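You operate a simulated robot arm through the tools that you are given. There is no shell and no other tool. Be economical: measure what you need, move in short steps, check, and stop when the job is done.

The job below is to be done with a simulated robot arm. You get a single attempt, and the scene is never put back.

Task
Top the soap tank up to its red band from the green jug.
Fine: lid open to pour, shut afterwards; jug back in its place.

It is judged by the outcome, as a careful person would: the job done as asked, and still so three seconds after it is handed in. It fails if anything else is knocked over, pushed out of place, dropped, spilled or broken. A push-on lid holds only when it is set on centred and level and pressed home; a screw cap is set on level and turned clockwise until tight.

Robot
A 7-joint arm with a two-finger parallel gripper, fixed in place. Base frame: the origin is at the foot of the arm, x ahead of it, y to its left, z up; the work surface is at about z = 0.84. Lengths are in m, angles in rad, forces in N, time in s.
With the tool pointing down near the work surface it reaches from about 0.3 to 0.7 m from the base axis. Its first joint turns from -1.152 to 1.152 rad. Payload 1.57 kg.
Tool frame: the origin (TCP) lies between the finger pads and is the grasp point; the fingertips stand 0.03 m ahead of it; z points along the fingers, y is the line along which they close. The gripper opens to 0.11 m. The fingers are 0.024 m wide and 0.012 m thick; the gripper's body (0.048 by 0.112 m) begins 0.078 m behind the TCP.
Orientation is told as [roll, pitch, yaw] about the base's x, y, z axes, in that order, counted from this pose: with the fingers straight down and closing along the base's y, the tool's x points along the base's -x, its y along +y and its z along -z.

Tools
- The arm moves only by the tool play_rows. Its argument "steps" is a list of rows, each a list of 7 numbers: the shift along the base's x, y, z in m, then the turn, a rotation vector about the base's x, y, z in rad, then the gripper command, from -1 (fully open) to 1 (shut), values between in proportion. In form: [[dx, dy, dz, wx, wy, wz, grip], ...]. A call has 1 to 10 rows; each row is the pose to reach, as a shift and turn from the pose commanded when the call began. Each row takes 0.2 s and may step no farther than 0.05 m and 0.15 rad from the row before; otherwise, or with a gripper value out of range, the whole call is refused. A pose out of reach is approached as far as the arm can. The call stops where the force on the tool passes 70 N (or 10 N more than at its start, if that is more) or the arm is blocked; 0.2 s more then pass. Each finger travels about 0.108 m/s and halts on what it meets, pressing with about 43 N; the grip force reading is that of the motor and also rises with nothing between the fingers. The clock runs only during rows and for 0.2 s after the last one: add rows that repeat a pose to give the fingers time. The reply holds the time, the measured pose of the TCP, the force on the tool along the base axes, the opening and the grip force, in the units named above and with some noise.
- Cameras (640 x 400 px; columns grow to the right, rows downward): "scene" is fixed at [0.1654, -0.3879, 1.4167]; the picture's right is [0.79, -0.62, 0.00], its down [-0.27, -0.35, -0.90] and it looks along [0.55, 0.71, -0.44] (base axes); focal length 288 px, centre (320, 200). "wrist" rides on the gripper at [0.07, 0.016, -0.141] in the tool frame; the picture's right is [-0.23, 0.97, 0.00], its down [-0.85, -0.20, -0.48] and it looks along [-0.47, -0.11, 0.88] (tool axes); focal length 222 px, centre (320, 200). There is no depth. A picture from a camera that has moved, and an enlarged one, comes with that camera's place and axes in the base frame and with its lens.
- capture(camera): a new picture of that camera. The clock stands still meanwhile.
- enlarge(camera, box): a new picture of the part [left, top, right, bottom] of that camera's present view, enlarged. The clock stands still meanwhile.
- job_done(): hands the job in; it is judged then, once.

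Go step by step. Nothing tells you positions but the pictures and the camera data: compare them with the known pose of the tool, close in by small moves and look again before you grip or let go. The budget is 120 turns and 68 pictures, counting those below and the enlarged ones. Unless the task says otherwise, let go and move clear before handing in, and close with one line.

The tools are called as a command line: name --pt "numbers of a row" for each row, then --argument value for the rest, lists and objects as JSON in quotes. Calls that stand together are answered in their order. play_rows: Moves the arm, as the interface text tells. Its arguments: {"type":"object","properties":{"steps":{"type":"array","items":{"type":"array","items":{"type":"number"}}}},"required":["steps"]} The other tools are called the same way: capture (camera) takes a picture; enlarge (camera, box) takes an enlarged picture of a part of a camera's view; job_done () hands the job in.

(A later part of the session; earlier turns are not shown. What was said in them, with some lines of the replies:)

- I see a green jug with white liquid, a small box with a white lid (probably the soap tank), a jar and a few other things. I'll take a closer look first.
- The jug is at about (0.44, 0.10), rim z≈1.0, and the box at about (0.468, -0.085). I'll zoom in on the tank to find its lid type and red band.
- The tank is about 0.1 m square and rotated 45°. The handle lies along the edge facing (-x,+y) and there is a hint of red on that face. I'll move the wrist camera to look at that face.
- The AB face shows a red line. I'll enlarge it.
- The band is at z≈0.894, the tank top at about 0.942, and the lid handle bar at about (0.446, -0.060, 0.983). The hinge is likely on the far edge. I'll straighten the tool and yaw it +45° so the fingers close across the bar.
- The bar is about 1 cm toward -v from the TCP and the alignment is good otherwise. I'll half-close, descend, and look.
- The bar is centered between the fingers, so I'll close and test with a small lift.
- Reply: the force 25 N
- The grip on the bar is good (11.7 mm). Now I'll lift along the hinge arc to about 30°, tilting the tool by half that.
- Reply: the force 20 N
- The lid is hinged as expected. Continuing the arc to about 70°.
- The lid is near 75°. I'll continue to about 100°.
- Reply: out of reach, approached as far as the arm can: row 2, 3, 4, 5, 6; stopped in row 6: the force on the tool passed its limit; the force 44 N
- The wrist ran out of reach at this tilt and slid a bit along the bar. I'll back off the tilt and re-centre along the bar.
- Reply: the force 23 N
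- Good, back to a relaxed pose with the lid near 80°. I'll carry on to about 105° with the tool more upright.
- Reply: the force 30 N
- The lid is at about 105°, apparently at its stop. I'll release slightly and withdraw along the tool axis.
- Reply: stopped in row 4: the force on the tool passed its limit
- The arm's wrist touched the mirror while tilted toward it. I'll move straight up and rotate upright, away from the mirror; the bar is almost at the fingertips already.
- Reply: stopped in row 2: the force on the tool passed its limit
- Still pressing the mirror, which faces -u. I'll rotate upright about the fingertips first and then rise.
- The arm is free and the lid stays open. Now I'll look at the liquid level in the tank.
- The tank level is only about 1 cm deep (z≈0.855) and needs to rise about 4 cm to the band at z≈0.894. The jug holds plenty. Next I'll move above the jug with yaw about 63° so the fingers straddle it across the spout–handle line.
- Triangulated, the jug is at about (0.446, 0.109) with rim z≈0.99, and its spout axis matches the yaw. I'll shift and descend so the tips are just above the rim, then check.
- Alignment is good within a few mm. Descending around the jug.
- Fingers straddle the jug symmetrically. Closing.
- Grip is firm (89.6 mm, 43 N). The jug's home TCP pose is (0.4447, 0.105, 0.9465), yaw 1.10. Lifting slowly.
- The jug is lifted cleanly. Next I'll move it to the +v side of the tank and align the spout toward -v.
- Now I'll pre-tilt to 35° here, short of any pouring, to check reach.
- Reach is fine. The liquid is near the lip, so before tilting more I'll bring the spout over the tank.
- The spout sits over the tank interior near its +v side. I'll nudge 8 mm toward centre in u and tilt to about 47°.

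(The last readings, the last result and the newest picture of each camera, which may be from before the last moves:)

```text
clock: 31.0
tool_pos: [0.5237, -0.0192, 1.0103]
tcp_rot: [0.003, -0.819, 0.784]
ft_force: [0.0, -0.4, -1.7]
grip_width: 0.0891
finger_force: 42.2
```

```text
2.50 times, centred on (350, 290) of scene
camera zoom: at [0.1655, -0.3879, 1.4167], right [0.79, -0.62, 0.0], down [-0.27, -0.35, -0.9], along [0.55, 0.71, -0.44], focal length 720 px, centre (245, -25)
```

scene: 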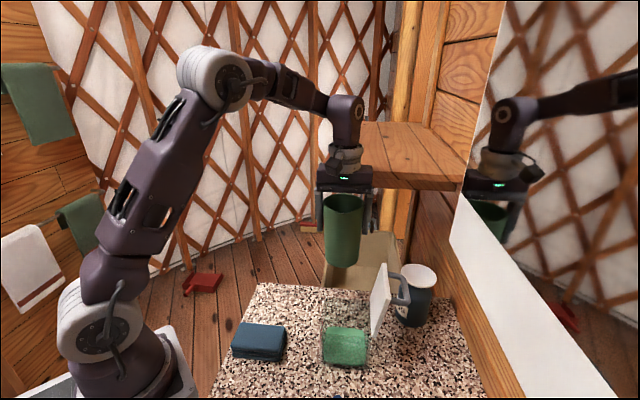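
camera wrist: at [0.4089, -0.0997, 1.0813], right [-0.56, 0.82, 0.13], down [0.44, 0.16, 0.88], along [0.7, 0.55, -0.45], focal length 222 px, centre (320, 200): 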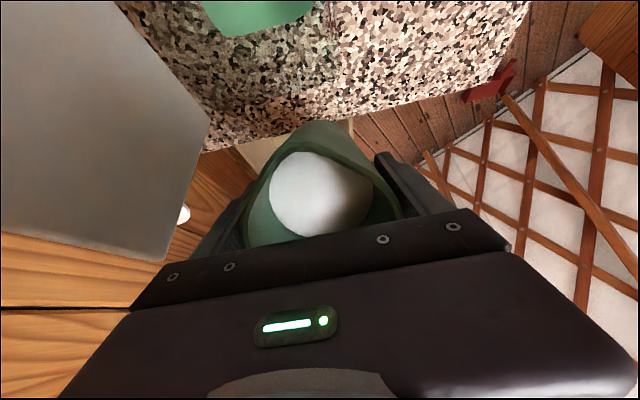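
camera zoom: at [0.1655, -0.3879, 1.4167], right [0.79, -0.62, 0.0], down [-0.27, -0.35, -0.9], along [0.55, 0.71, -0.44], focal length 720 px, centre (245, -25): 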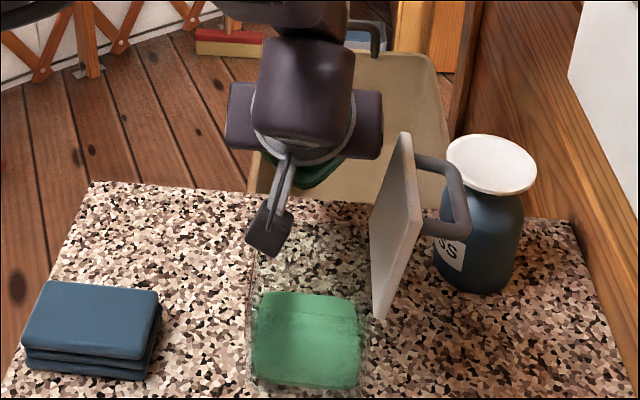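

No flow yet. Tilting to about 53°.

play_rows --pt "0 0 0.003 0.037 -0.037 0 1" --pt "-0.0006 -0.0006 0.0067 0.074 -0.074 0 1" --pt "-0.0006 -0.0006 0.0067 0.074 -0.074 0 1"

enlarge --camera "scene" --box '[270, 210, 430, 370]'

capture --camera "wrist"

```text
clock: 31.8
tool_pos: [0.524, -0.0197, 1.017]
tcp_rot: [0.004, -0.923, 0.785]
ft_force: [1.2, -0.6, -3.1]
grip_width: 0.0893
finger_force: 43.0
```

```text
2.50 times, centred on (350, 290) of scene
camera zoom: at [0.1655, -0.3879, 1.4167], right [0.79, -0.62, 0.0], down [-0.27, -0.35, -0.9], along [0.55, 0.71, -0.44], focal length 720 px, centre (245, -25)
```

zoom: 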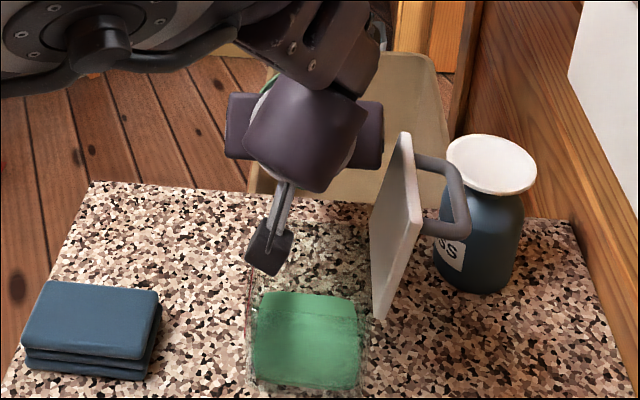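

```text
24 pictures are left
camera wrist: at [0.4021, -0.1175, 1.0452], right [-0.59, 0.78, 0.18], down [0.24, -0.05, 0.97], along [0.77, 0.62, -0.16], focal length 222 px, centre (320, 200)
```

wrist: 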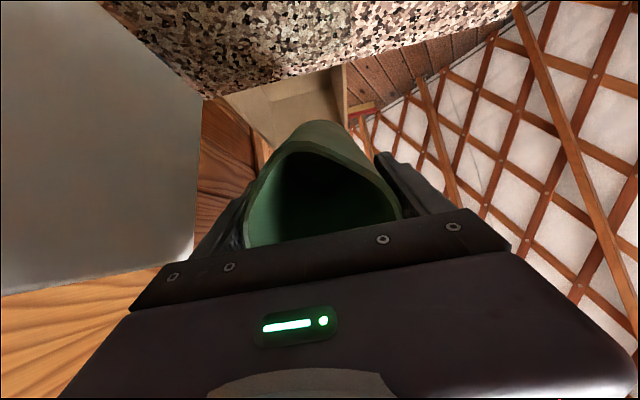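

enlarge --camera "scene" --box '[310, 290, 380, 370]'

enlarge --camera "wrist" --box '[240, 110, 410, 250]'

```text
5.00 times, centred on (345, 330) of scene
camera zoom: at [0.1655, -0.3879, 1.4167], right [0.79, -0.62, 0.0], down [-0.27, -0.35, -0.9], along [0.55, 0.71, -0.44], focal length 1440 px, centre (195, -450)
```

zoom: 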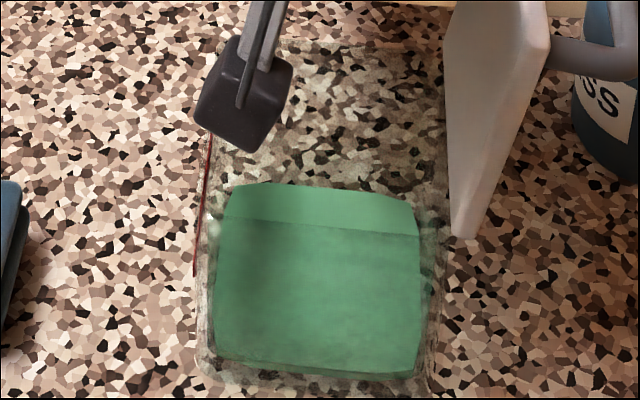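

```text
2.86 times, centred on (325, 180) of wrist
camera zoom: at [0.4021, -0.1175, 1.0452], right [-0.59, 0.78, 0.18], down [0.24, -0.05, 0.97], along [0.77, 0.62, -0.16], focal length 635 px, centre (306, 257)
```

zoom: 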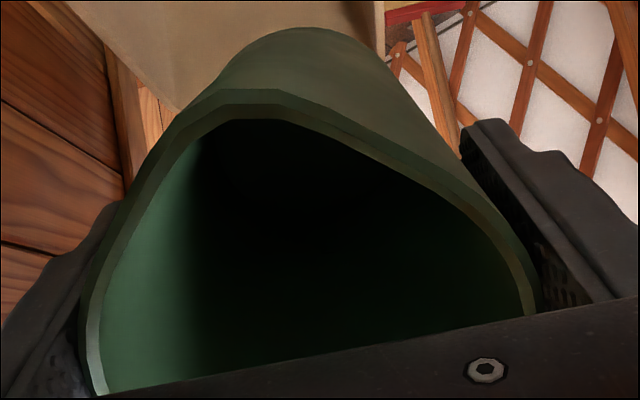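

No pour yet and the tank level is unchanged. Tilting on to about 59°.

play_rows --pt "-0.0005 -0.0005 0.0033 0.037 -0.037 0 1" --pt "-0.001 -0.001 0.0066 0.074 -0.074 0 1" --pt "-0.001 -0.001 0.0066 0.074 -0.074 0 1"

enlarge --camera "scene" --box '[270, 230, 400, 370]'

```text
clock: 32.6
tool_pos: [0.5217, -0.0203, 1.0234]
tcp_rot: [0.005, -1.028, 0.783]
ft_force: [0.2, 0.1, -2.9]
grip_width: 0.0893
finger_force: 43.4
```

```text
2.86 times, centred on (335, 300) of scene
camera zoom: at [0.1655, -0.3879, 1.4167], right [0.79, -0.62, 0.0], down [-0.27, -0.35, -0.9], along [0.55, 0.71, -0.44], focal length 823 px, centre (277, -86)
```

zoom: 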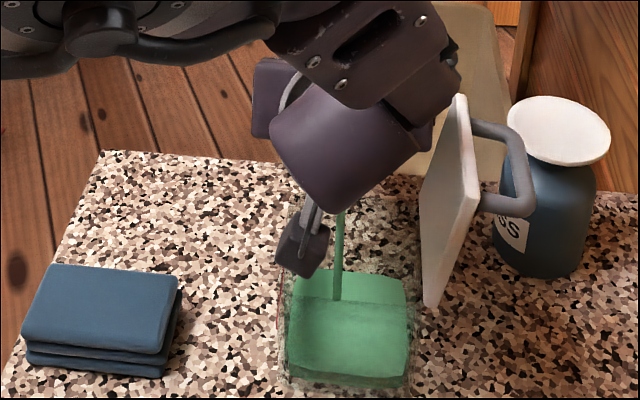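

It is pouring: a green stream lands inside the tank. I'll hold this tilt briefly and check the level.

play_rows --pt "0 0 0 0 0 0 1" --pt "0 0 0 0 0 0 1" --pt "0 0 0 0 0 0 1" --pt "0 0 0 0 0 0 1"

enlarge --camera "scene" --box '[310, 290, 380, 370]'

```text
clock: 33.6
tool_pos: [0.5224, -0.02, 1.0226]
tcp_rot: [0.005, -1.028, 0.783]
ft_force: [-0.9, -1.0, -2.0]
grip_width: 0.0892
finger_force: 43.0
```

```text
5.00 times, centred on (345, 330) of scene
camera zoom: at [0.1655, -0.3879, 1.4167], right [0.79, -0.62, 0.0], down [-0.27, -0.35, -0.9], along [0.55, 0.71, -0.44], focal length 1440 px, centre (195, -450)
```

zoom: 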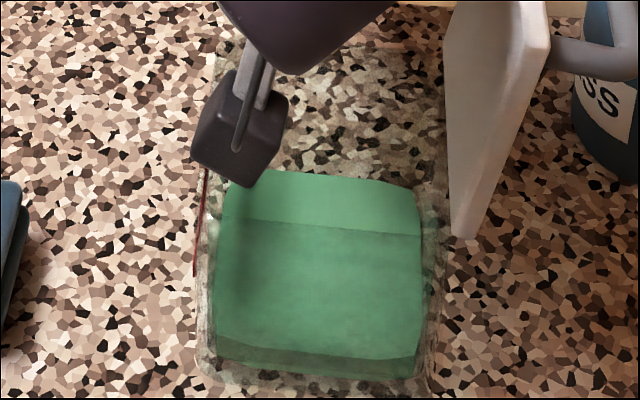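

The flow stopped and the level has risen about 11 mm; roughly 30 mm remain. Tilting to 64° and holding.

play_rows --pt "-0.0007 -0.0007 0.0027 0.031 -0.031 0 1" --pt "-0.0013 -0.0013 0.0054 0.0617 -0.0617 0 1" --pt "-0.0013 -0.0013 0.0054 0.0617 -0.0617 0 1" --pt "-0.0013 -0.0013 0.0054 0.0617 -0.0617 0 1" --pt "-0.0013 -0.0013 0.0054 0.0617 -0.0617 0 1" --pt "-0.0013 -0.0013 0.0054 0.0617 -0.0617 0 1" --pt "-0.0013 -0.0013 0.0054 0.0617 -0.0617 0 1"

enlarge --camera "scene" --box '[310, 290, 380, 370]'

```text
clock: 35.2
tool_pos: [0.5211, -0.0224, 1.0288]
tcp_rot: [0.004, -1.115, 0.785]
ft_force: [0.4, 0.5, -1.8]
grip_width: 0.0892
finger_force: 42.6
```

```text
5.00 times, centred on (345, 330) of scene
camera zoom: at [0.1655, -0.3879, 1.4167], right [0.79, -0.62, 0.0], down [-0.27, -0.35, -0.9], along [0.55, 0.71, -0.44], focal length 1440 px, centre (195, -450)
```

zoom: 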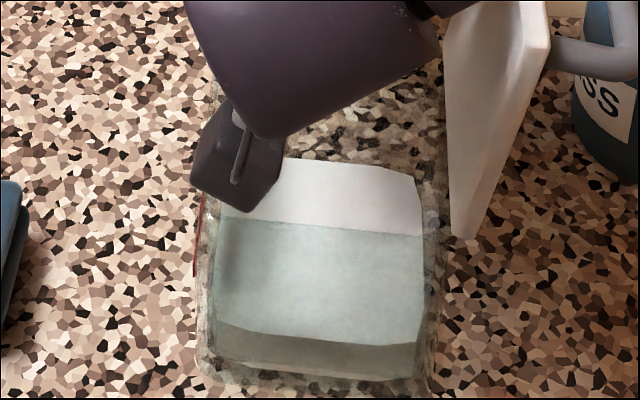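

The level rose another 8 mm or so. Continuing to 70°.

play_rows --pt "-0.001 -0.001 0.003 0.037 -0.037 0 1" --pt "-0.0019 -0.0019 0.0061 0.074 -0.074 0 1" --pt "-0.0019 -0.0019 0.0061 0.074 -0.074 0 1" --pt "-0.0019 -0.0019 0.0061 0.074 -0.074 0 1" --pt "-0.0019 -0.0019 0.0061 0.074 -0.074 0 1" --pt "-0.0019 -0.0019 0.0061 0.074 -0.074 0 1" --pt "-0.0019 -0.0019 0.0061 0.074 -0.074 0 1"

enlarge --camera "scene" --box '[310, 290, 380, 370]'

```text
clock: 36.8
tool_pos: [0.5195, -0.0234, 1.0344]
tcp_rot: [0.006, -1.221, 0.784]
ft_force: [-0.2, 0.3, -2.4]
grip_width: 0.0892
finger_force: 42.9
```

```text
5.00 times, centred on (345, 330) of scene
camera zoom: at [0.1655, -0.3879, 1.4167], right [0.79, -0.62, 0.0], down [-0.27, -0.35, -0.9], along [0.55, 0.71, -0.44], focal length 1440 px, centre (195, -450)
```

zoom: 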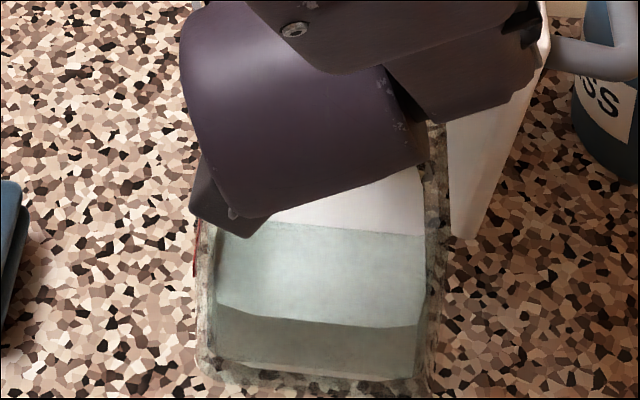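

Another rise of about 12 mm; perhaps 10–15 mm remain. A smaller step to about 73.5°.

play_rows --pt "-0.0007 -0.0007 0.0018 0.022 -0.022 0 1" --pt "-0.0013 -0.0013 0.0035 0.043 -0.043 0 1" --pt "-0.0013 -0.0013 0.0035 0.043 -0.043 0 1" --pt "-0.0013 -0.0013 0.0035 0.043 -0.043 0 1" --pt "-0.0013 -0.0013 0.0035 0.043 -0.043 0 1" --pt "-0.0013 -0.0013 0.0035 0.043 -0.043 0 1"

enlarge --camera "scene" --box '[310, 290, 380, 370]'

```text
clock: 38.2
tool_pos: [0.5174, -0.0243, 1.0376]
tcp_rot: [0.006, -1.281, 0.783]
ft_force: [0.1, 0.0, -2.4]
grip_width: 0.0891
finger_force: 43.0
```

```text
5.00 times, centred on (345, 330) of scene
camera zoom: at [0.1655, -0.3879, 1.4167], right [0.79, -0.62, 0.0], down [-0.27, -0.35, -0.9], along [0.55, 0.71, -0.44], focal length 1440 px, centre (195, -450)
```

zoom: 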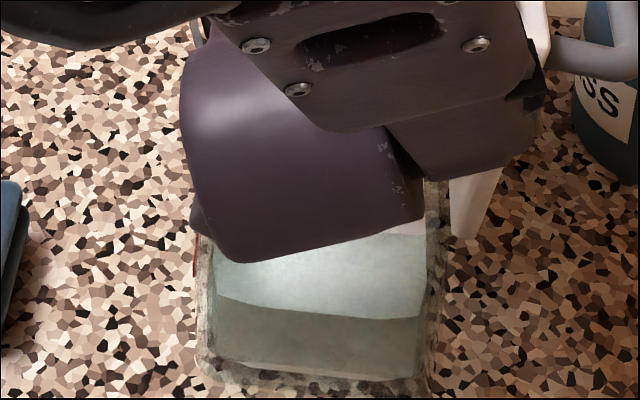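

By the scene geometry the level is now 5–12 mm short of the band. I'll tip the jug back over the tank to clear the view and measure.

play_rows --pt "0.0015 0.0015 0 -0.08 0.08 0 1" --pt "0.003 0.003 0 -0.165 0.165 0 1" --pt "0.0045 0.0045 0 -0.25 0.25 0 1" --pt "0.006 0.006 0.002 -0.327 0.327 0 1" --pt "0.006 0.006 0.006 -0.38 0.38 0 1" --pt "0.006 0.006 0.01 -0.42 0.42 0 1"

enlarge --camera "scene" --box '[320, 290, 376, 370]'

```text
clock: 39.6
tool_pos: [0.5246, -0.0188, 1.0467]
tcp_rot: [0.002, -0.686, 0.784]
ft_force: [0.4, -0.3, -1.6]
grip_width: 0.0891
finger_force: 42.5
```

```text
5.00 times, centred on (348, 330) of scene
camera zoom: at [0.1655, -0.3879, 1.4167], right [0.79, -0.62, 0.0], down [-0.27, -0.35, -0.9], along [0.55, 0.71, -0.44], focal length 1440 px, centre (180, -450)
```

zoom: 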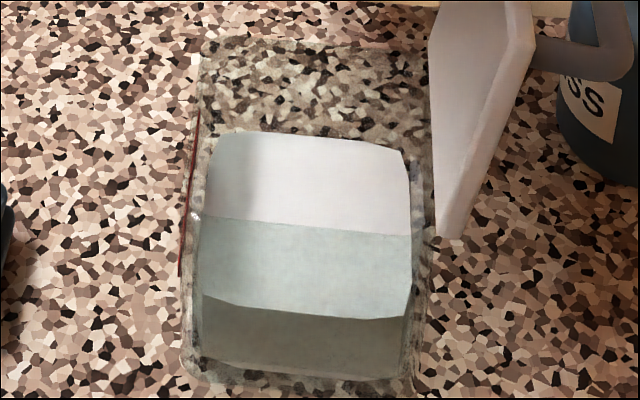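

The near wall's top rim is the line at row 220. The liquid surface is at z≈0.882 and the band centre at z≈0.894, so roughly 11 mm remain. Re-tilting to about 77.5°.

play_rows --pt "-0.001 -0.001 -0.006 -0.0 0 0 1" --pt "-0.0015 -0.0015 -0.009 0.1 -0.1 0 1" --pt "-0.003 -0.003 -0.01 0.2 -0.2 0 1" --pt "-0.0045 -0.0045 -0.01 0.3 -0.3 0 1" --pt "-0.006 -0.006 -0.0095 0.38 -0.38 0 1" --pt "-0.007 -0.007 -0.008 0.44 -0.44 0 1" --pt "-0.0077 -0.0077 -0.0062 0.4695 -0.4695 0 1" --pt "-0.0077 -0.0077 -0.0062 0.4695 -0.4695 0 1" --pt "-0.0077 -0.0077 -0.0062 0.4695 -0.4695 0 1" --pt "-0.0077 -0.0077 -0.0062 0.4695 -0.4695 0 1"

play_rows --pt "0 0 0 0 0 0 1" --pt "0 0 0 0 0 0 1"

enlarge --camera "scene" --box '[320, 290, 376, 370]'

```text
clock: 41.8
tool_pos: [0.5157, -0.0264, 1.0424]
tcp_rot: [0.006, -1.349, 0.782]
ft_force: [-0.4, -0.5, -2.7]
grip_width: 0.089
finger_force: 42.9
```

```text
clock: 42.4
tool_pos: [0.5156, -0.0271, 1.0419]
tcp_rot: [0.004, -1.351, 0.782]
ft_force: [0.7, 0.8, -2.4]
grip_width: 0.0894
finger_force: 43.1
```

```text
5.00 times, centred on (348, 330) of scene
camera zoom: at [0.1655, -0.3879, 1.4167], right [0.79, -0.62, 0.0], down [-0.27, -0.35, -0.9], along [0.55, 0.71, -0.44], focal length 1440 px, centre (180, -450)
```

zoom: 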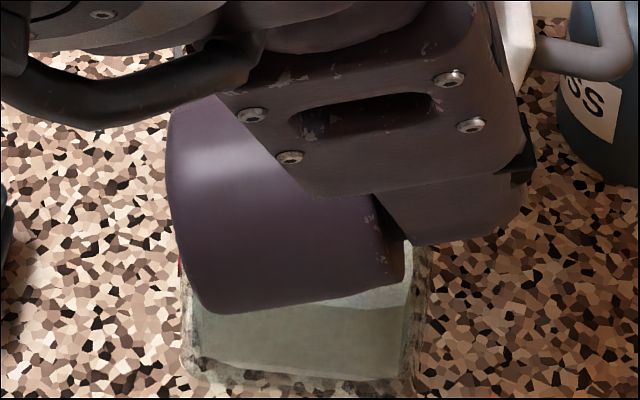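

The level rose about 7 mm; only about 4 mm remain. I'll add 1.5° more, hold, then tip back and measure.

play_rows --pt "-0.0005 -0.0005 0.0013 0.0185 -0.0185 0 1" --pt "-0.0005 -0.0005 0.0013 0.0185 -0.0185 0 1" --pt "-0.0005 -0.0005 0.0013 0.0185 -0.0185 0 1" --pt "-0.0005 -0.0005 0.0013 0.0185 -0.0185 0 1" --pt "-0.0005 -0.0005 0.0013 0.0185 -0.0185 0 1"

play_rows --pt "0.0015 0.0015 0 -0.08 0.08 0 1" --pt "0.003 0.003 0 -0.165 0.165 0 1" --pt "0.0045 0.0045 0 -0.25 0.25 0 1" --pt "0.006 0.006 0.002 -0.327 0.327 0 1" --pt "0.0072 0.0072 0.004 -0.42 0.42 0 1" --pt "0.0082 0.0082 0.006 -0.488 0.488 0 1" --pt "0.0082 0.0082 0.006 -0.488 0.488 0 1"

enlarge --camera "scene" --box '[320, 290, 376, 370]'

```text
clock: 43.6
tool_pos: [0.5166, -0.0266, 1.0444]
tcp_rot: [0.007, -1.377, 0.782]
ft_force: [0.3, 0.1, -2.1]
grip_width: 0.0892
finger_force: 43.6
```

```text
clock: 45.2
tool_pos: [0.5241, -0.0182, 1.0488]
tcp_rot: [0.001, -0.685, 0.786]
ft_force: [-0.2, 0.0, -2.8]
grip_width: 0.0893
finger_force: 42.9
```

```text
5.00 times, centred on (348, 330) of scene
camera zoom: at [0.1655, -0.3878, 1.4167], right [0.79, -0.62, 0.0], down [-0.27, -0.35, -0.9], along [0.55, 0.71, -0.44], focal length 1440 px, centre (180, -450)
```

zoom: 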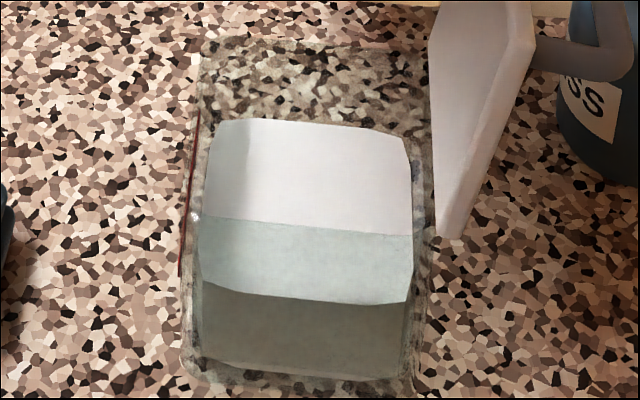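

The level is now just under the band centre, by about 2–3 mm. One last small pour to about 80.2°.

play_rows --pt "-0.0015 -0.0015 -0.003 0.1 -0.1 0 1" --pt "-0.003 -0.003 -0.005 0.2 -0.2 0 1" --pt "-0.0045 -0.0045 -0.006 0.3 -0.3 0 1" --pt "-0.006 -0.006 -0.006 0.38 -0.38 0 1" --pt "-0.0075 -0.0075 -0.0055 0.45 -0.45 0 1" --pt "-0.0086 -0.0086 -0.005 0.503 -0.503 0 1" --pt "-0.0086 -0.0086 -0.005 0.503 -0.503 0 1" --pt "-0.0086 -0.0086 -0.005 0.503 -0.503 0 1" --pt "-0.0086 -0.0086 -0.005 0.503 -0.503 0 1" --pt "-0.0086 -0.0086 -0.005 0.503 -0.503 0 1"

play_rows --pt "0.0015 0.0015 0 -0.08 0.08 0 1" --pt "0.003 0.003 0 -0.165 0.165 0 1" --pt "0.0045 0.0045 0 -0.25 0.25 0 1" --pt "0.006 0.006 0.002 -0.327 0.327 0 1" --pt "0.0072 0.0072 0.004 -0.42 0.42 0 1" --pt "0.0086 0.0086 0.006 -0.503 0.503 0 1" --pt "0.0086 0.0086 0.006 -0.503 0.503 0 1"

enlarge --camera "scene" --box '[320, 290, 376, 370]'

```text
clock: 47.4
tool_pos: [0.5149, -0.0278, 1.0436]
tcp_rot: [0.006, -1.399, 0.782]
ft_force: [-0.1, -0.6, -2.1]
grip_width: 0.0891
finger_force: 42.7
```

```text
clock: 49.0
tool_pos: [0.5242, -0.0202, 1.0508]
tcp_rot: [0.002, -0.686, 0.787]
ft_force: [0.0, 0.1, -2.6]
grip_width: 0.0892
finger_force: 42.6
```

```text
5.00 times, centred on (348, 330) of scene
camera zoom: at [0.1655, -0.3878, 1.4167], right [0.79, -0.62, 0.0], down [-0.27, -0.35, -0.9], along [0.55, 0.71, -0.44], focal length 1440 px, centre (180, -450)
```

zoom: 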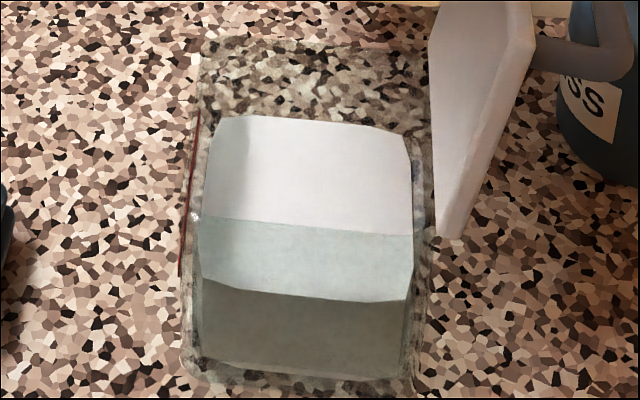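

The level now matches the band (near and far ends align). I'll bring the jug up, away, and upright.

play_rows --pt "0 0 0.015 0 0 0 1" --pt "0.004 0.006 0.032 0 0 0 1" --pt "0.012 0.018 0.043 -0.05 0.05 0 1" --pt "0.02 0.029 0.043 -0.12 0.12 0 1" --pt "0.025 0.0366 0.043 -0.2 0.2 0 1" --pt "0.025 0.0366 0.043 -0.29 0.29 0 1" --pt "0.025 0.0366 0.043 -0.38 0.38 0 1" --pt "0.025 0.0366 0.043 -0.45 0.45 0 1" --pt "0.025 0.0366 0.043 -0.485 0.485 0 1" --pt "0.025 0.0366 0.043 -0.485 0.485 0 1"

```text
clock: 51.2
tool_pos: [0.5479, 0.0173, 1.0936]
tcp_rot: [0.001, 0.0, 0.784]
ft_force: [-0.7, -0.3, -2.2]
grip_width: 0.0892
finger_force: 42.6
```

Upright. Now back above its home spot with the original yaw.

play_rows --pt "-0.005 0.004 0 0 0 0.015 1" --pt "-0.017 0.0145 0 0 0 0.05 1" --pt "-0.035 0.03 0 0 0 0.105 1" --pt "-0.055 0.047 0 0 0 0.165 1" --pt "-0.075 0.064 0 0 0 0.225 1" --pt "-0.091 0.0775 0 0 0 0.275 1" --pt "-0.1 0.085 0 0 0 0.305 1" --pt "-0.1035 0.0877 0 0 0 0.316 1" --pt "-0.1035 0.0877 0 0 0 0.316 1"

play_rows --pt "0 0 -0.01 0 0 0 1" --pt "0 0 -0.035 0 0 0 1" --pt "0 0 -0.065 0 0 0 1" --pt "0 0 -0.095 0 0 0 1" --pt "0 0 -0.12 0 0 0 1" --pt "0 0 -0.135 0 0 0 1" --pt "0 0 -0.135 0 0 0 1"

enlarge --camera "scene" --box '[230, 210, 340, 320]'

```text
clock: 53.2
tool_pos: [0.4451, 0.1053, 1.0933]
tcp_rot: [0.003, -0.001, 1.101]
ft_force: [0.3, -0.1, -1.9]
grip_width: 0.0893
finger_force: 43.1
```

```text
clock: 54.8
tool_pos: [0.445, 0.1055, 0.9564]
tcp_rot: [0.004, 0.002, 1.099]
ft_force: [0.3, 0.4, -1.5]
grip_width: 0.0893
finger_force: 43.1
```

```text
3.64 times, centred on (285, 265) of scene
camera zoom: at [0.1655, -0.3879, 1.4167], right [0.79, -0.62, 0.0], down [-0.27, -0.35, -0.9], along [0.55, 0.71, -0.44], focal length 1048 px, centre (447, -36)
```

zoom: 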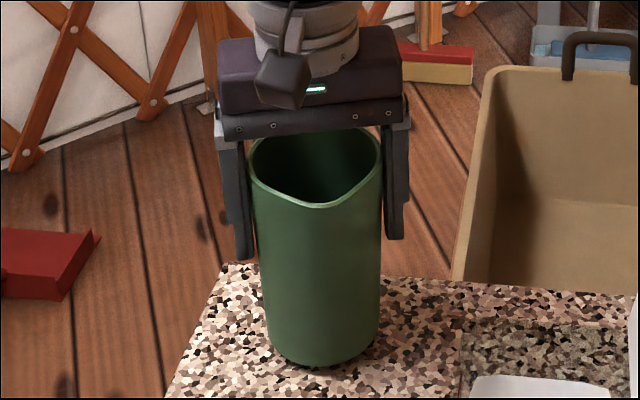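

About 1 cm above home. Setting it down gently.

play_rows --pt "0 0 -0.003 0 0 0 1" --pt "0 0 -0.006 0 0 0 1" --pt "0 0 -0.008 0 0 0 1" --pt "0 0 -0.0095 0 0 0 1" --pt "0 0 -0.0105 0 0 0 1" --pt "0 0 -0.0105 0 0 0 1"

```text
clock: 56.2
tool_pos: [0.4461, 0.1058, 0.9478]
tcp_rot: [0.004, -0.004, 1.102]
ft_force: [-8.7, 3.2, 34.1]
grip_width: 0.0894
finger_force: 42.7
```

Seated on the counter (34 N contact). I'll ease up a touch and open.

play_rows --pt "0 0 0.0012 0 0 0 1" --pt "0 0 0.0012 0 0 0 -0.75" --pt "0 0 0.0012 0 0 0 -1" --pt "0 0 0.0012 0 0 0 -1" --pt "0 0 0.03 0 0 0 -1" --pt "0 0 0.07 0 0 0 -1" --pt "0 0 0.11 0 0 0 -1" --pt "0 0 0.15 0 0 0 -1"

enlarge --camera "scene" --box '[230, 190, 430, 370]'

```text
clock: 58.0
tool_pos: [0.4451, 0.1046, 1.0974]
tcp_rot: [0.004, 0.0, 1.099]
ft_force: [-0.2, 0.1, 0.4]
grip_width: 0.1099
finger_force: 0.1
```

```text
2.22 times, centred on (330, 280) of scene
camera zoom: at [0.1654, -0.3879, 1.4167], right [0.79, -0.62, 0.0], down [-0.27, -0.35, -0.9], along [0.55, 0.71, -0.44], focal length 640 px, centre (298, 22)
```

zoom: 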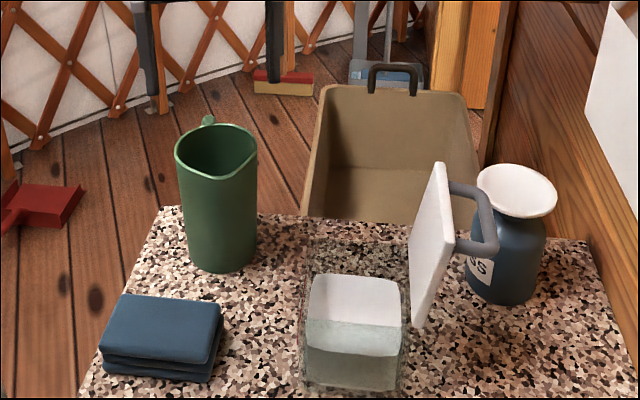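

The jug stands back in its place. I'll verify the level from the band side with the wrist camera, in the same pose as before, before shutting the lid.

play_rows --pt "-0.01 -0.005 0.01 0 0 -0.14 -1" --pt "-0.02 -0.01 0.01 0 0 -0.28 -1" --pt "-0.03 -0.02 0.01 0 0 -0.42 -1" --pt "-0.04 -0.03 0.01 0 0 -0.56 -1" --pt "-0.05 -0.035 0.01 0 0 -0.7 -1" --pt "-0.06 -0.04 0.01 0 0 -0.84 -1" --pt "-0.07 -0.044 0.005 0 0 -0.97 -1" --pt "-0.08 -0.046 0.002 0 0 -1.1 -1"

play_rows --pt "-0.003 0 0 -0.028 -0.052 -0.112 -1" --pt "-0.006 0 0 -0.056 -0.104 -0.224 -1" --pt "-0.01 0 0 -0.084 -0.156 -0.336 -1" --pt "-0.014 0 0 -0.112 -0.208 -0.448 -1" --pt "-0.0165 0 0 -0.14 -0.26 -0.56 -1" --pt "-0.0165 0 0 -0.14 -0.26 -0.56 -1"

enlarge --camera "wrist" --box '[294, 152, 336, 194]'

```text
clock: 59.8
tool_pos: [0.3654, 0.059, 1.0997]
tcp_rot: [0.004, -0.003, -0.002]
ft_force: [-0.3, -0.5, -0.5]
grip_width: 0.1102
finger_force: 0.1
```

```text
clock: 61.2
tool_pos: [0.3484, 0.0602, 1.1003]
tcp_rot: [-0.061, -0.285, -0.555]
ft_force: [0.0, 0.0, -0.1]
grip_width: 0.11
finger_force: 0.1
```

```text
9.52 times, centred on (315, 173) of wrist
camera zoom: at [0.2695, 0.1366, 1.2141], right [0.71, 0.7, 0.01], down [0.49, -0.5, 0.71], along [0.5, -0.5, -0.7], focal length 2116 px, centre (368, 457)
```

zoom: 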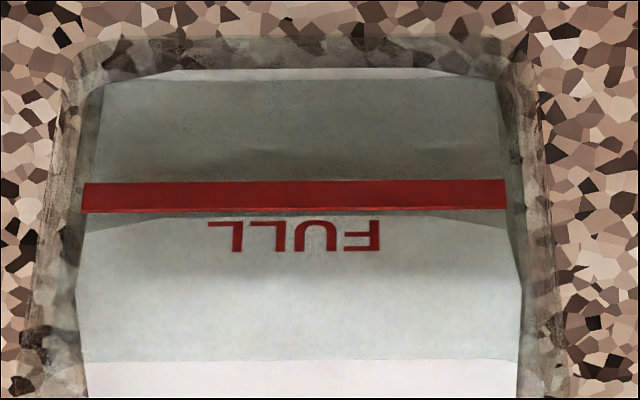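

From this view the surface sits right at the band's lower edge (z≈0.889 against the band's 0.889–0.898). I'd rather have it in the middle of the band, so I'll regrasp the jug and add about 4 mm.

play_rows --pt "0.003 0 0 0.028 0.052 0.112 -1" --pt "0.006 0 0 0.056 0.104 0.224 -1" --pt "0.01 0 0 0.084 0.156 0.336 -1" --pt "0.014 0 0 0.112 0.208 0.448 -1" --pt "0.0165 0 0 0.14 0.26 0.56 -1"

play_rows --pt "0.005 0.002 0.003 0 0 0.14 -1" --pt "0.015 0.006 0.005 0 0 0.28 -1" --pt "0.025 0.011 0.005 0 0 0.42 -1" --pt "0.035 0.016 0.005 0 0 0.56 -1" --pt "0.045 0.022 0.005 0 0 0.7 -1" --pt "0.055 0.029 0.005 0 0 0.84 -1" --pt "0.068 0.037 0.003 0 0 0.97 -1" --pt "0.08 0.046 0 0 0 1.1 -1" --pt "0.08 0.046 0 0 0 1.1 -1"

```text
clock: 62.4
tool_pos: [0.3662, 0.0589, 1.0999]
tcp_rot: [0.004, 0.0, 0.001]
ft_force: [0.1, -0.6, -0.6]
grip_width: 0.1099
finger_force: 0.2
```

```text
clock: 64.4
tool_pos: [0.4447, 0.1058, 1.0995]
tcp_rot: [0.004, 0.0, 1.102]
ft_force: [-0.1, 0.7, 0.7]
grip_width: 0.11
finger_force: 0.1
```

Back above the jug at the release pose. Descending along the same line and closing.

play_rows --pt "0 -0.0005 -0.03 0 0 0 -1" --pt "0 -0.0005 -0.07 0 0 0 -1" --pt "0 -0.0005 -0.11 0 0 0 -1" --pt "0 -0.0005 -0.14 0 0 0 -1" --pt "0 -0.0005 -0.151 0 0 0 -1" --pt "0 -0.0005 -0.151 0 0 0 -0.6" --pt "0 -0.0005 -0.151 0 0 0 0" --pt "0 -0.0005 -0.151 0 0 0 1" --pt "0 -0.0005 -0.151 0 0 0 1"

play_rows --pt "0 0 0.005 0 0 0 1" --pt "0 0 0.015 0 0 0 1" --pt "0 0 0.03 0 0 0 1" --pt "0 0 0.05 0 0 0 1" --pt "0 0 0.075 0 0 0 1" --pt "0 0 0.1 0 0 0 1" --pt "0 0 0.125 0 0 0 1" --pt "0 0 0.14 0 0 0 1" --pt "0 0 0.145 0 0 0 1"

```text
clock: 66.4
tool_pos: [0.4447, 0.1057, 0.95]
tcp_rot: [0.002, -0.001, 1.102]
ft_force: [-0.9, -0.3, -1.0]
grip_width: 0.0891
finger_force: 42.6
```

```text
clock: 68.4
tool_pos: [0.4467, 0.1049, 1.0936]
tcp_rot: [0.004, -0.002, 1.102]
ft_force: [0.1, 0.0, -2.5]
grip_width: 0.0891
finger_force: 43.0
```

Gripped and lifted. On to the pour station, pre-tilting to 39°.

play_rows --pt "0.005 -0.004 0 0 0 -0.015 1" --pt "0.017 -0.014 0 0 0 -0.05 1" --pt "0.035 -0.029 0 0 0 -0.105 1" --pt "0.055 -0.0455 0 0 0 -0.165 1" --pt "0.075 -0.062 0 0 0 -0.225 1" --pt "0.091 -0.0755 0 0 0 -0.275 1" --pt "0.099 -0.083 0 0 0 -0.307 1" --pt "0.1022 -0.0865 0 0 0 -0.317 1" --pt "0.1022 -0.0865 0 0 0 -0.317 1"

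play_rows --pt "0 0 0 0.035 -0.035 0 1" --pt "0 0 0 0.11 -0.11 0 1" --pt "0 0 0 0.2 -0.2 0 1" --pt "0 0 0 0.29 -0.29 0 1" --pt "0 0 0 0.38 -0.38 0 1" --pt "0 0 0 0.45 -0.45 0 1" --pt "0 0 0 0.485 -0.485 0 1" --pt "0 0 0 0.485 -0.485 0 1"

```text
clock: 70.4
tool_pos: [0.5477, 0.0183, 1.0941]
tcp_rot: [0.003, 0.001, 0.782]
ft_force: [0.3, -0.7, -2.3]
grip_width: 0.0889
finger_force: 42.3
```

```text
clock: 72.2
tool_pos: [0.548, 0.0181, 1.0941]
tcp_rot: [0.003, -0.688, 0.783]
ft_force: [-0.6, -0.6, -2.5]
grip_width: 0.0891
finger_force: 43.1
```

play_rows --pt "-0.006 -0.009 0 0 0 0 1" --pt "-0.015 -0.024 -0.004 0 0 0 1" --pt "-0.0215 -0.034 -0.014 0 0 0 1" --pt "-0.0238 -0.0376 -0.028 0 0 0 1" --pt "-0.0238 -0.0376 -0.039 0 0 0 1" --pt "-0.0238 -0.0376 -0.044 0 0 0 1" --pt "-0.0238 -0.0376 -0.044 0 0 0 1"

play_rows --pt "-0.0015 -0.0015 -0.003 0.1 -0.1 0 1" --pt "-0.003 -0.003 -0.005 0.2 -0.2 0 1" --pt "-0.0045 -0.0045 -0.006 0.3 -0.3 0 1" --pt "-0.006 -0.006 -0.006 0.38 -0.38 0 1" --pt "-0.0075 -0.0075 -0.0055 0.45 -0.45 0 1" --pt "-0.0088 -0.0088 -0.004 0.505 -0.505 0 1" --pt "-0.0095 -0.0095 -0.003 0.529 -0.529 0 1" --pt "-0.0095 -0.0095 -0.003 0.529 -0.529 0 1" --pt "-0.0095 -0.0095 -0.003 0.529 -0.529 0 1" --pt "-0.0095 -0.0095 -0.003 0.529 -0.529 0 1"

play_rows --pt "0 0 0 0 0 0 1" --pt "0.0015 0.0015 0 -0.08 0.08 0 1" --pt "0.003 0.003 0 -0.165 0.165 0 1" --pt "0.0045 0.0045 0 -0.25 0.25 0 1" --pt "0.006 0.006 0.002 -0.327 0.327 0 1" --pt "0.008 0.008 0.003 -0.42 0.42 0 1" --pt "0.0095 0.0095 0.004 -0.51 0.51 0 1" --pt "0.0095 0.0095 0.004 -0.529 0.529 0 1"

enlarge --camera "scene" --box '[320, 290, 376, 370]'

```text
clock: 73.8
tool_pos: [0.5249, -0.0186, 1.0492]
tcp_rot: [0.006, -0.687, 0.781]
ft_force: [0.5, 0.1, -3.5]
grip_width: 0.0891
finger_force: 43.1
```

```text
clock: 76.0
tool_pos: [0.5142, -0.0279, 1.0474]
tcp_rot: [0.014, -1.436, 0.773]
ft_force: [1.5, -0.8, -1.7]
grip_width: 0.0893
finger_force: 43.0
```

```text
clock: 77.8
tool_pos: [0.5247, -0.02, 1.0515]
tcp_rot: [0.003, -0.686, 0.784]
ft_force: [0.6, -0.4, -2.2]
grip_width: 0.0893
finger_force: 43.2
```

```text
5.00 times, centred on (348, 330) of scene
camera zoom: at [0.1655, -0.3879, 1.4167], right [0.79, -0.62, 0.0], down [-0.27, -0.35, -0.9], along [0.55, 0.71, -0.44], focal length 1440 px, centre (180, -450)
```

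zoom: 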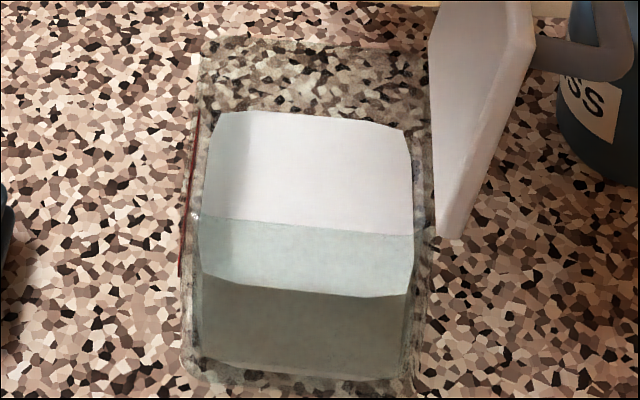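

The level rose about 3 mm, so it is now inside the band near its middle. Returning the jug the same way.

play_rows --pt "0 0 0.015 0 0 0 1" --pt "0.004 0.006 0.032 0 0 0 1" --pt "0.012 0.018 0.043 -0.05 0.05 0 1" --pt "0.02 0.029 0.043 -0.12 0.12 0 1" --pt "0.0233 0.0375 0.043 -0.2 0.2 0 1" --pt "0.0233 0.0375 0.043 -0.29 0.29 0 1" --pt "0.0233 0.0375 0.043 -0.38 0.38 0 1" --pt "0.0233 0.0375 0.043 -0.45 0.45 0 1" --pt "0.0233 0.0375 0.043 -0.485 0.485 0 1" --pt "0.0233 0.0375 0.043 -0.485 0.485 0 1"

play_rows --pt "-0.005 0.004 0 0 0 0.015 1" --pt "-0.017 0.0145 0 0 0 0.05 1" --pt "-0.035 0.03 0 0 0 0.105 1" --pt "-0.055 0.047 0 0 0 0.165 1" --pt "-0.075 0.064 0 0 0 0.225 1" --pt "-0.091 0.0775 0 0 0 0.275 1" --pt "-0.1 0.084 0 0 0 0.305 1" --pt "-0.1025 0.0872 0 0 0 0.317 1" --pt "-0.1025 0.0872 0 0 0 0.317 1"

```text
clock: 80.0
tool_pos: [0.5481, 0.0193, 1.0937]
tcp_rot: [0.002, -0.002, 0.783]
ft_force: [-0.7, -0.4, -2.3]
grip_width: 0.0892
finger_force: 42.8
```

```text
clock: 82.0
tool_pos: [0.4436, 0.1053, 1.0933]
tcp_rot: [0.003, -0.002, 1.101]
ft_force: [0.2, -0.2, -3.1]
grip_width: 0.0891
finger_force: 42.6
```

play_rows --pt "0.001 0.0003 -0.01 0 0 0 1" --pt "0.001 0.0003 -0.035 0 0 0 1" --pt "0.001 0.0003 -0.065 0 0 0 1" --pt "0.001 0.0003 -0.095 0 0 0 1" --pt "0.001 0.0003 -0.12 0 0 0 1" --pt "0.001 0.0003 -0.133 0 0 0 1" --pt "0.001 0.0003 -0.137 0 0 0 1" --pt "0.001 0.0003 -0.14 0 0 0 1" --pt "0.001 0.0003 -0.142 0 0 0 1" --pt "0.001 0.0003 -0.1435 0 0 0 1"

```text
clock: 84.2
tool_pos: [0.4452, 0.1049, 0.9503]
tcp_rot: [0.004, -0.001, 1.102]
ft_force: [0.2, 0.6, -0.7]
grip_width: 0.0894
finger_force: 42.7
```

play_rows --pt "0 0 -0.001 0 0 0 1" --pt "0 0 -0.0015 0 0 0 1" --pt "0 0 -0.0015 0 0 0 1"

```text
clock: 85.0
tool_pos: [0.4452, 0.106, 0.9503]
tcp_rot: [0.003, -0.002, 1.102]
ft_force: [-7.9, 1.5, 33.6]
grip_width: 0.0893
finger_force: 42.9
```

Seated again. I'll ease, release, and rise.

play_rows --pt "0 0 0.0012 0 0 0 1" --pt "0 0 0.0012 0 0 0 -0.75" --pt "0 0 0.0012 0 0 0 -1" --pt "0 0 0.0012 0 0 0 -1" --pt "0 0 0.03 0 0 0 -1" --pt "0 0 0.07 0 0 0 -1" --pt "0 0 0.11 0 0 0 -1" --pt "0 0 0.15 0 0 0 -1"

enlarge --camera "scene" --box '[230, 190, 430, 370]'

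```text
clock: 86.8
tool_pos: [0.4472, 0.1059, 1.0984]
tcp_rot: [0.004, -0.001, 1.1]
ft_force: [0.5, 1.4, 0.5]
grip_width: 0.11
finger_force: 0.1
```

```text
2.22 times, centred on (330, 280) of scene
camera zoom: at [0.1654, -0.3879, 1.4167], right [0.79, -0.62, 0.0], down [-0.27, -0.35, -0.9], along [0.55, 0.71, -0.44], focal length 640 px, centre (298, 22)
```

zoom: 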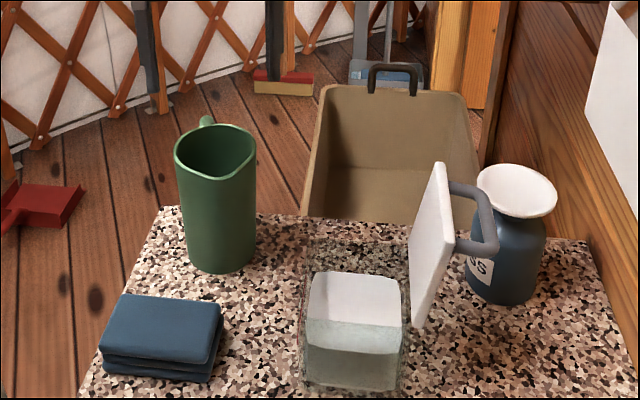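

The jug is home and the lid still open. Now for the lid: I'll move above the bar (estimated at u≈0.504, z≈1.019), tool vertical, fingers partly closed.

play_rows --pt "0.005 -0.015 0.02 0 0 -0.03 -1" --pt "0.018 -0.055 0.035 0 0 -0.08 -1" --pt "0.033 -0.1 0.035 0 0 -0.13 -0.5" --pt "0.048 -0.145 0.035 0 0 -0.18 0" --pt "0.063 -0.19 0.035 0 0 -0.23 0.3" --pt "0.079 -0.235 0.035 0 0 -0.28 0.36" --pt "0.0966 -0.2749 0.03 0 0 -0.315 0.36" --pt "0.0966 -0.2749 0.015 0 0 -0.315 0.36" --pt "0.0966 -0.2749 0.0 0 0 -0.315 0.36" --pt "0.0966 -0.2749 -0.015 0 0 -0.315 0.36"

enlarge --camera "scene" --box '[330, 210, 450, 330]'

```text
clock: 89.0
tool_pos: [0.5404, -0.1691, 1.0834]
tcp_rot: [0.004, 0.0, 0.784]
ft_force: [-0.5, -0.7, 0.0]
grip_width: 0.0351
finger_force: 0.2
```

```text
3.33 times, centred on (390, 270) of scene
camera zoom: at [0.1654, -0.3879, 1.4167], right [0.79, -0.62, 0.0], down [-0.27, -0.35, -0.9], along [0.55, 0.71, -0.44], focal length 960 px, centre (87, -33)
```

zoom: 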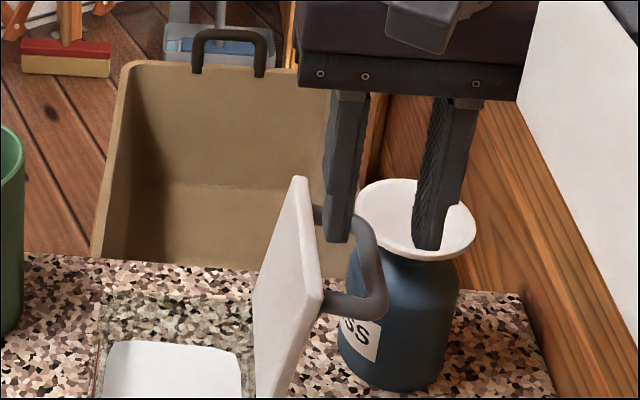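

The bar is at about u=0.501, v=0.273, z=1.027. I'll shift 8 mm in v, go down 43 mm, and check.

play_rows --pt "0.0055 0.006 -0.005 0 0 0 0.36" --pt "0.0055 0.006 -0.015 0 0 0 0.36" --pt "0.0055 0.006 -0.025 0 0 0 0.36" --pt "0.0055 0.006 -0.035 0 0 0 0.36" --pt "0.0055 0.006 -0.043 0 0 0 0.36" --pt "0.0055 0.006 -0.043 0 0 0 0.36"

enlarge --camera "scene" --box '[330, 210, 450, 330]'

```text
clock: 90.4
tool_pos: [0.5464, -0.1631, 1.0399]
tcp_rot: [0.004, 0.001, 0.785]
ft_force: [0.4, -0.3, 0.1]
grip_width: 0.0352
finger_force: 0.0
```

```text
3.33 times, centred on (390, 270) of scene
camera zoom: at [0.1654, -0.3879, 1.4167], right [0.79, -0.62, 0.0], down [-0.27, -0.35, -0.9], along [0.55, 0.71, -0.44], focal length 960 px, centre (87, -33)
```

zoom: 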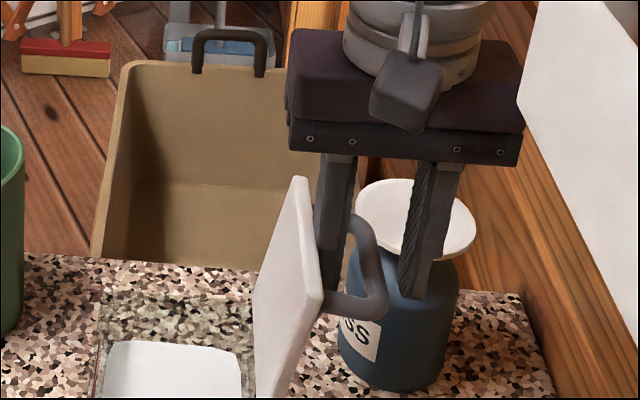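

The fingers straddle the bar. Closing on it.

play_rows --pt "0 0 0 0 0 0 1" --pt "0 0 0 0 0 0 1" --pt "0 0 0 0 0 0 1"

```text
clock: 91.2
tool_pos: [0.5475, -0.1634, 1.0408]
tcp_rot: [0.002, 0.0, 0.784]
ft_force: [1.3, -1.1, 1.0]
grip_width: 0.0112
finger_force: 29.0
```

Gripped (11 mm). Swinging the lid back along the arc, first half, with the tool kept vertical.

play_rows --pt "-0.006 0.006 0.0055 0 0 0 1" --pt "-0.0125 0.0125 0.0102 0 0 0 1" --pt "-0.019 0.019 0.0135 0 0 0 1" --pt "-0.0258 0.0258 0.0161 0 0 0 1" --pt "-0.0327 0.0327 0.0173 0 0 0 1" --pt "-0.0396 0.0396 0.018 0 0 0 1" --pt "-0.0464 0.0464 0.0173 0 0 0 1" --pt "-0.0532 0.0532 0.0159 0 0 0 1" --pt "-0.0598 0.0598 0.0132 0 0 0 1" --pt "-0.0663 0.0663 0.0098 0 0 0 1"

```text
clock: 93.4
tool_pos: [0.4804, -0.0965, 1.0514]
tcp_rot: [0.004, -0.003, 0.785]
ft_force: [1.4, 0.5, 0.2]
grip_width: 0.0117
finger_force: 28.8
```

Forces are low. Second half down to closed.

play_rows --pt "-0.006 0.006 -0.0046 0 0 0 1" --pt "-0.0117 0.0117 -0.0098 0 0 0 1" --pt "-0.017 0.017 -0.016 0 0 0 1" --pt "-0.0217 0.0217 -0.0228 0 0 0 1" --pt "-0.0259 0.0259 -0.0303 0 0 0 1" --pt "-0.0296 0.0296 -0.0383 0 0 0 1" --pt "-0.0325 0.0325 -0.0468 0 0 0 1" --pt "-0.0345 0.0345 -0.0538 0 0 0 1"

enlarge --camera "scene" --box '[280, 230, 410, 360]'

```text
clock: 95.2
tool_pos: [0.4452, -0.06, 0.9966]
tcp_rot: [0.006, 0.001, 0.787]
ft_force: [-30.2, 29.2, 23.8]
grip_width: 0.0114
finger_force: 29.0
```

```text
3.08 times, centred on (345, 295) of scene
camera zoom: at [0.1642, -0.387, 1.4171], right [0.79, -0.62, 0.0], down [-0.27, -0.35, -0.9], along [0.55, 0.71, -0.44], focal length 886 px, centre (243, -92)
```

zoom: 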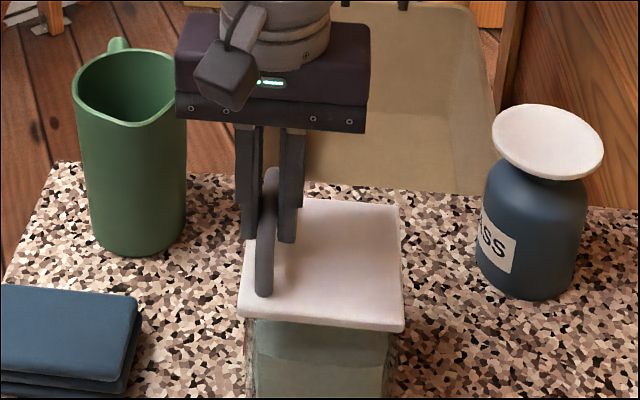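

The lid looks shut, with some lateral strain. I'll relieve it sideways, keeping slight downward pressure, and read.

play_rows --pt "-0.0012 0.0012 0 0 0 0 1" --pt "-0.0024 0.0024 -0.0005 0 0 0 1" --pt "-0.0024 0.0024 -0.0005 0 0 0 1"

```text
clock: 96.0
tool_pos: [0.446, -0.0593, 0.9967]
tcp_rot: [0.002, 0.0, 0.786]
ft_force: [-10.1, 10.5, 9.9]
grip_width: 0.0113
finger_force: 29.1
```

Strain is nearly gone and the lid is held closed. Relieving the rest, opening slightly, and rising straight up.

play_rows --pt "-0.0008 0.0008 0 0 0 0 1" --pt "-0.0008 0.0008 0 0 0 0 0.4" --pt "-0.0008 0.0008 0 0 0 0 0.3" --pt "-0.0008 0.0008 0.015 0 0 0 0.3" --pt "-0.0008 0.0008 0.04 0 0 0 0.3" --pt "-0.0008 0.0008 0.08 0 0 0 0.3" --pt "-0.0008 0.0008 0.12 0 0 0 0.3"

enlarge --camera "scene" --box '[240, 210, 440, 380]'

```text
clock: 97.6
tool_pos: [0.442, -0.0617, 1.1181]
tcp_rot: [0.004, 0.0, 0.786]
ft_force: [-0.2, -0.2, 0.8]
grip_width: 0.0387
finger_force: 0.1
```

```text
2.35 times, centred on (340, 295) of scene
camera zoom: at [0.1654, -0.3879, 1.4167], right [0.79, -0.62, 0.0], down [-0.27, -0.35, -0.9], along [0.55, 0.71, -0.44], focal length 678 px, centre (273, -24)
```

zoom: 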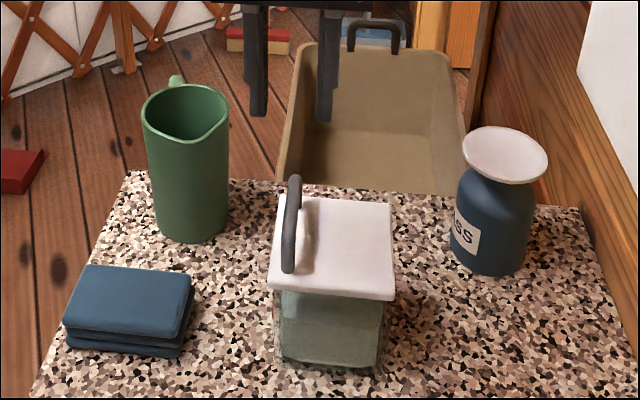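

The lid's corners match the original closed view, the jug stands in its place, nothing else has moved, and the arm is clear. Handing in.

job_done

```text
The job is handed in.
```

The soap tank is topped up to its red band by my camera estimates, which are good to a few millimetres. The lid is shut, the green jug is back in its place, and I saw no spills.
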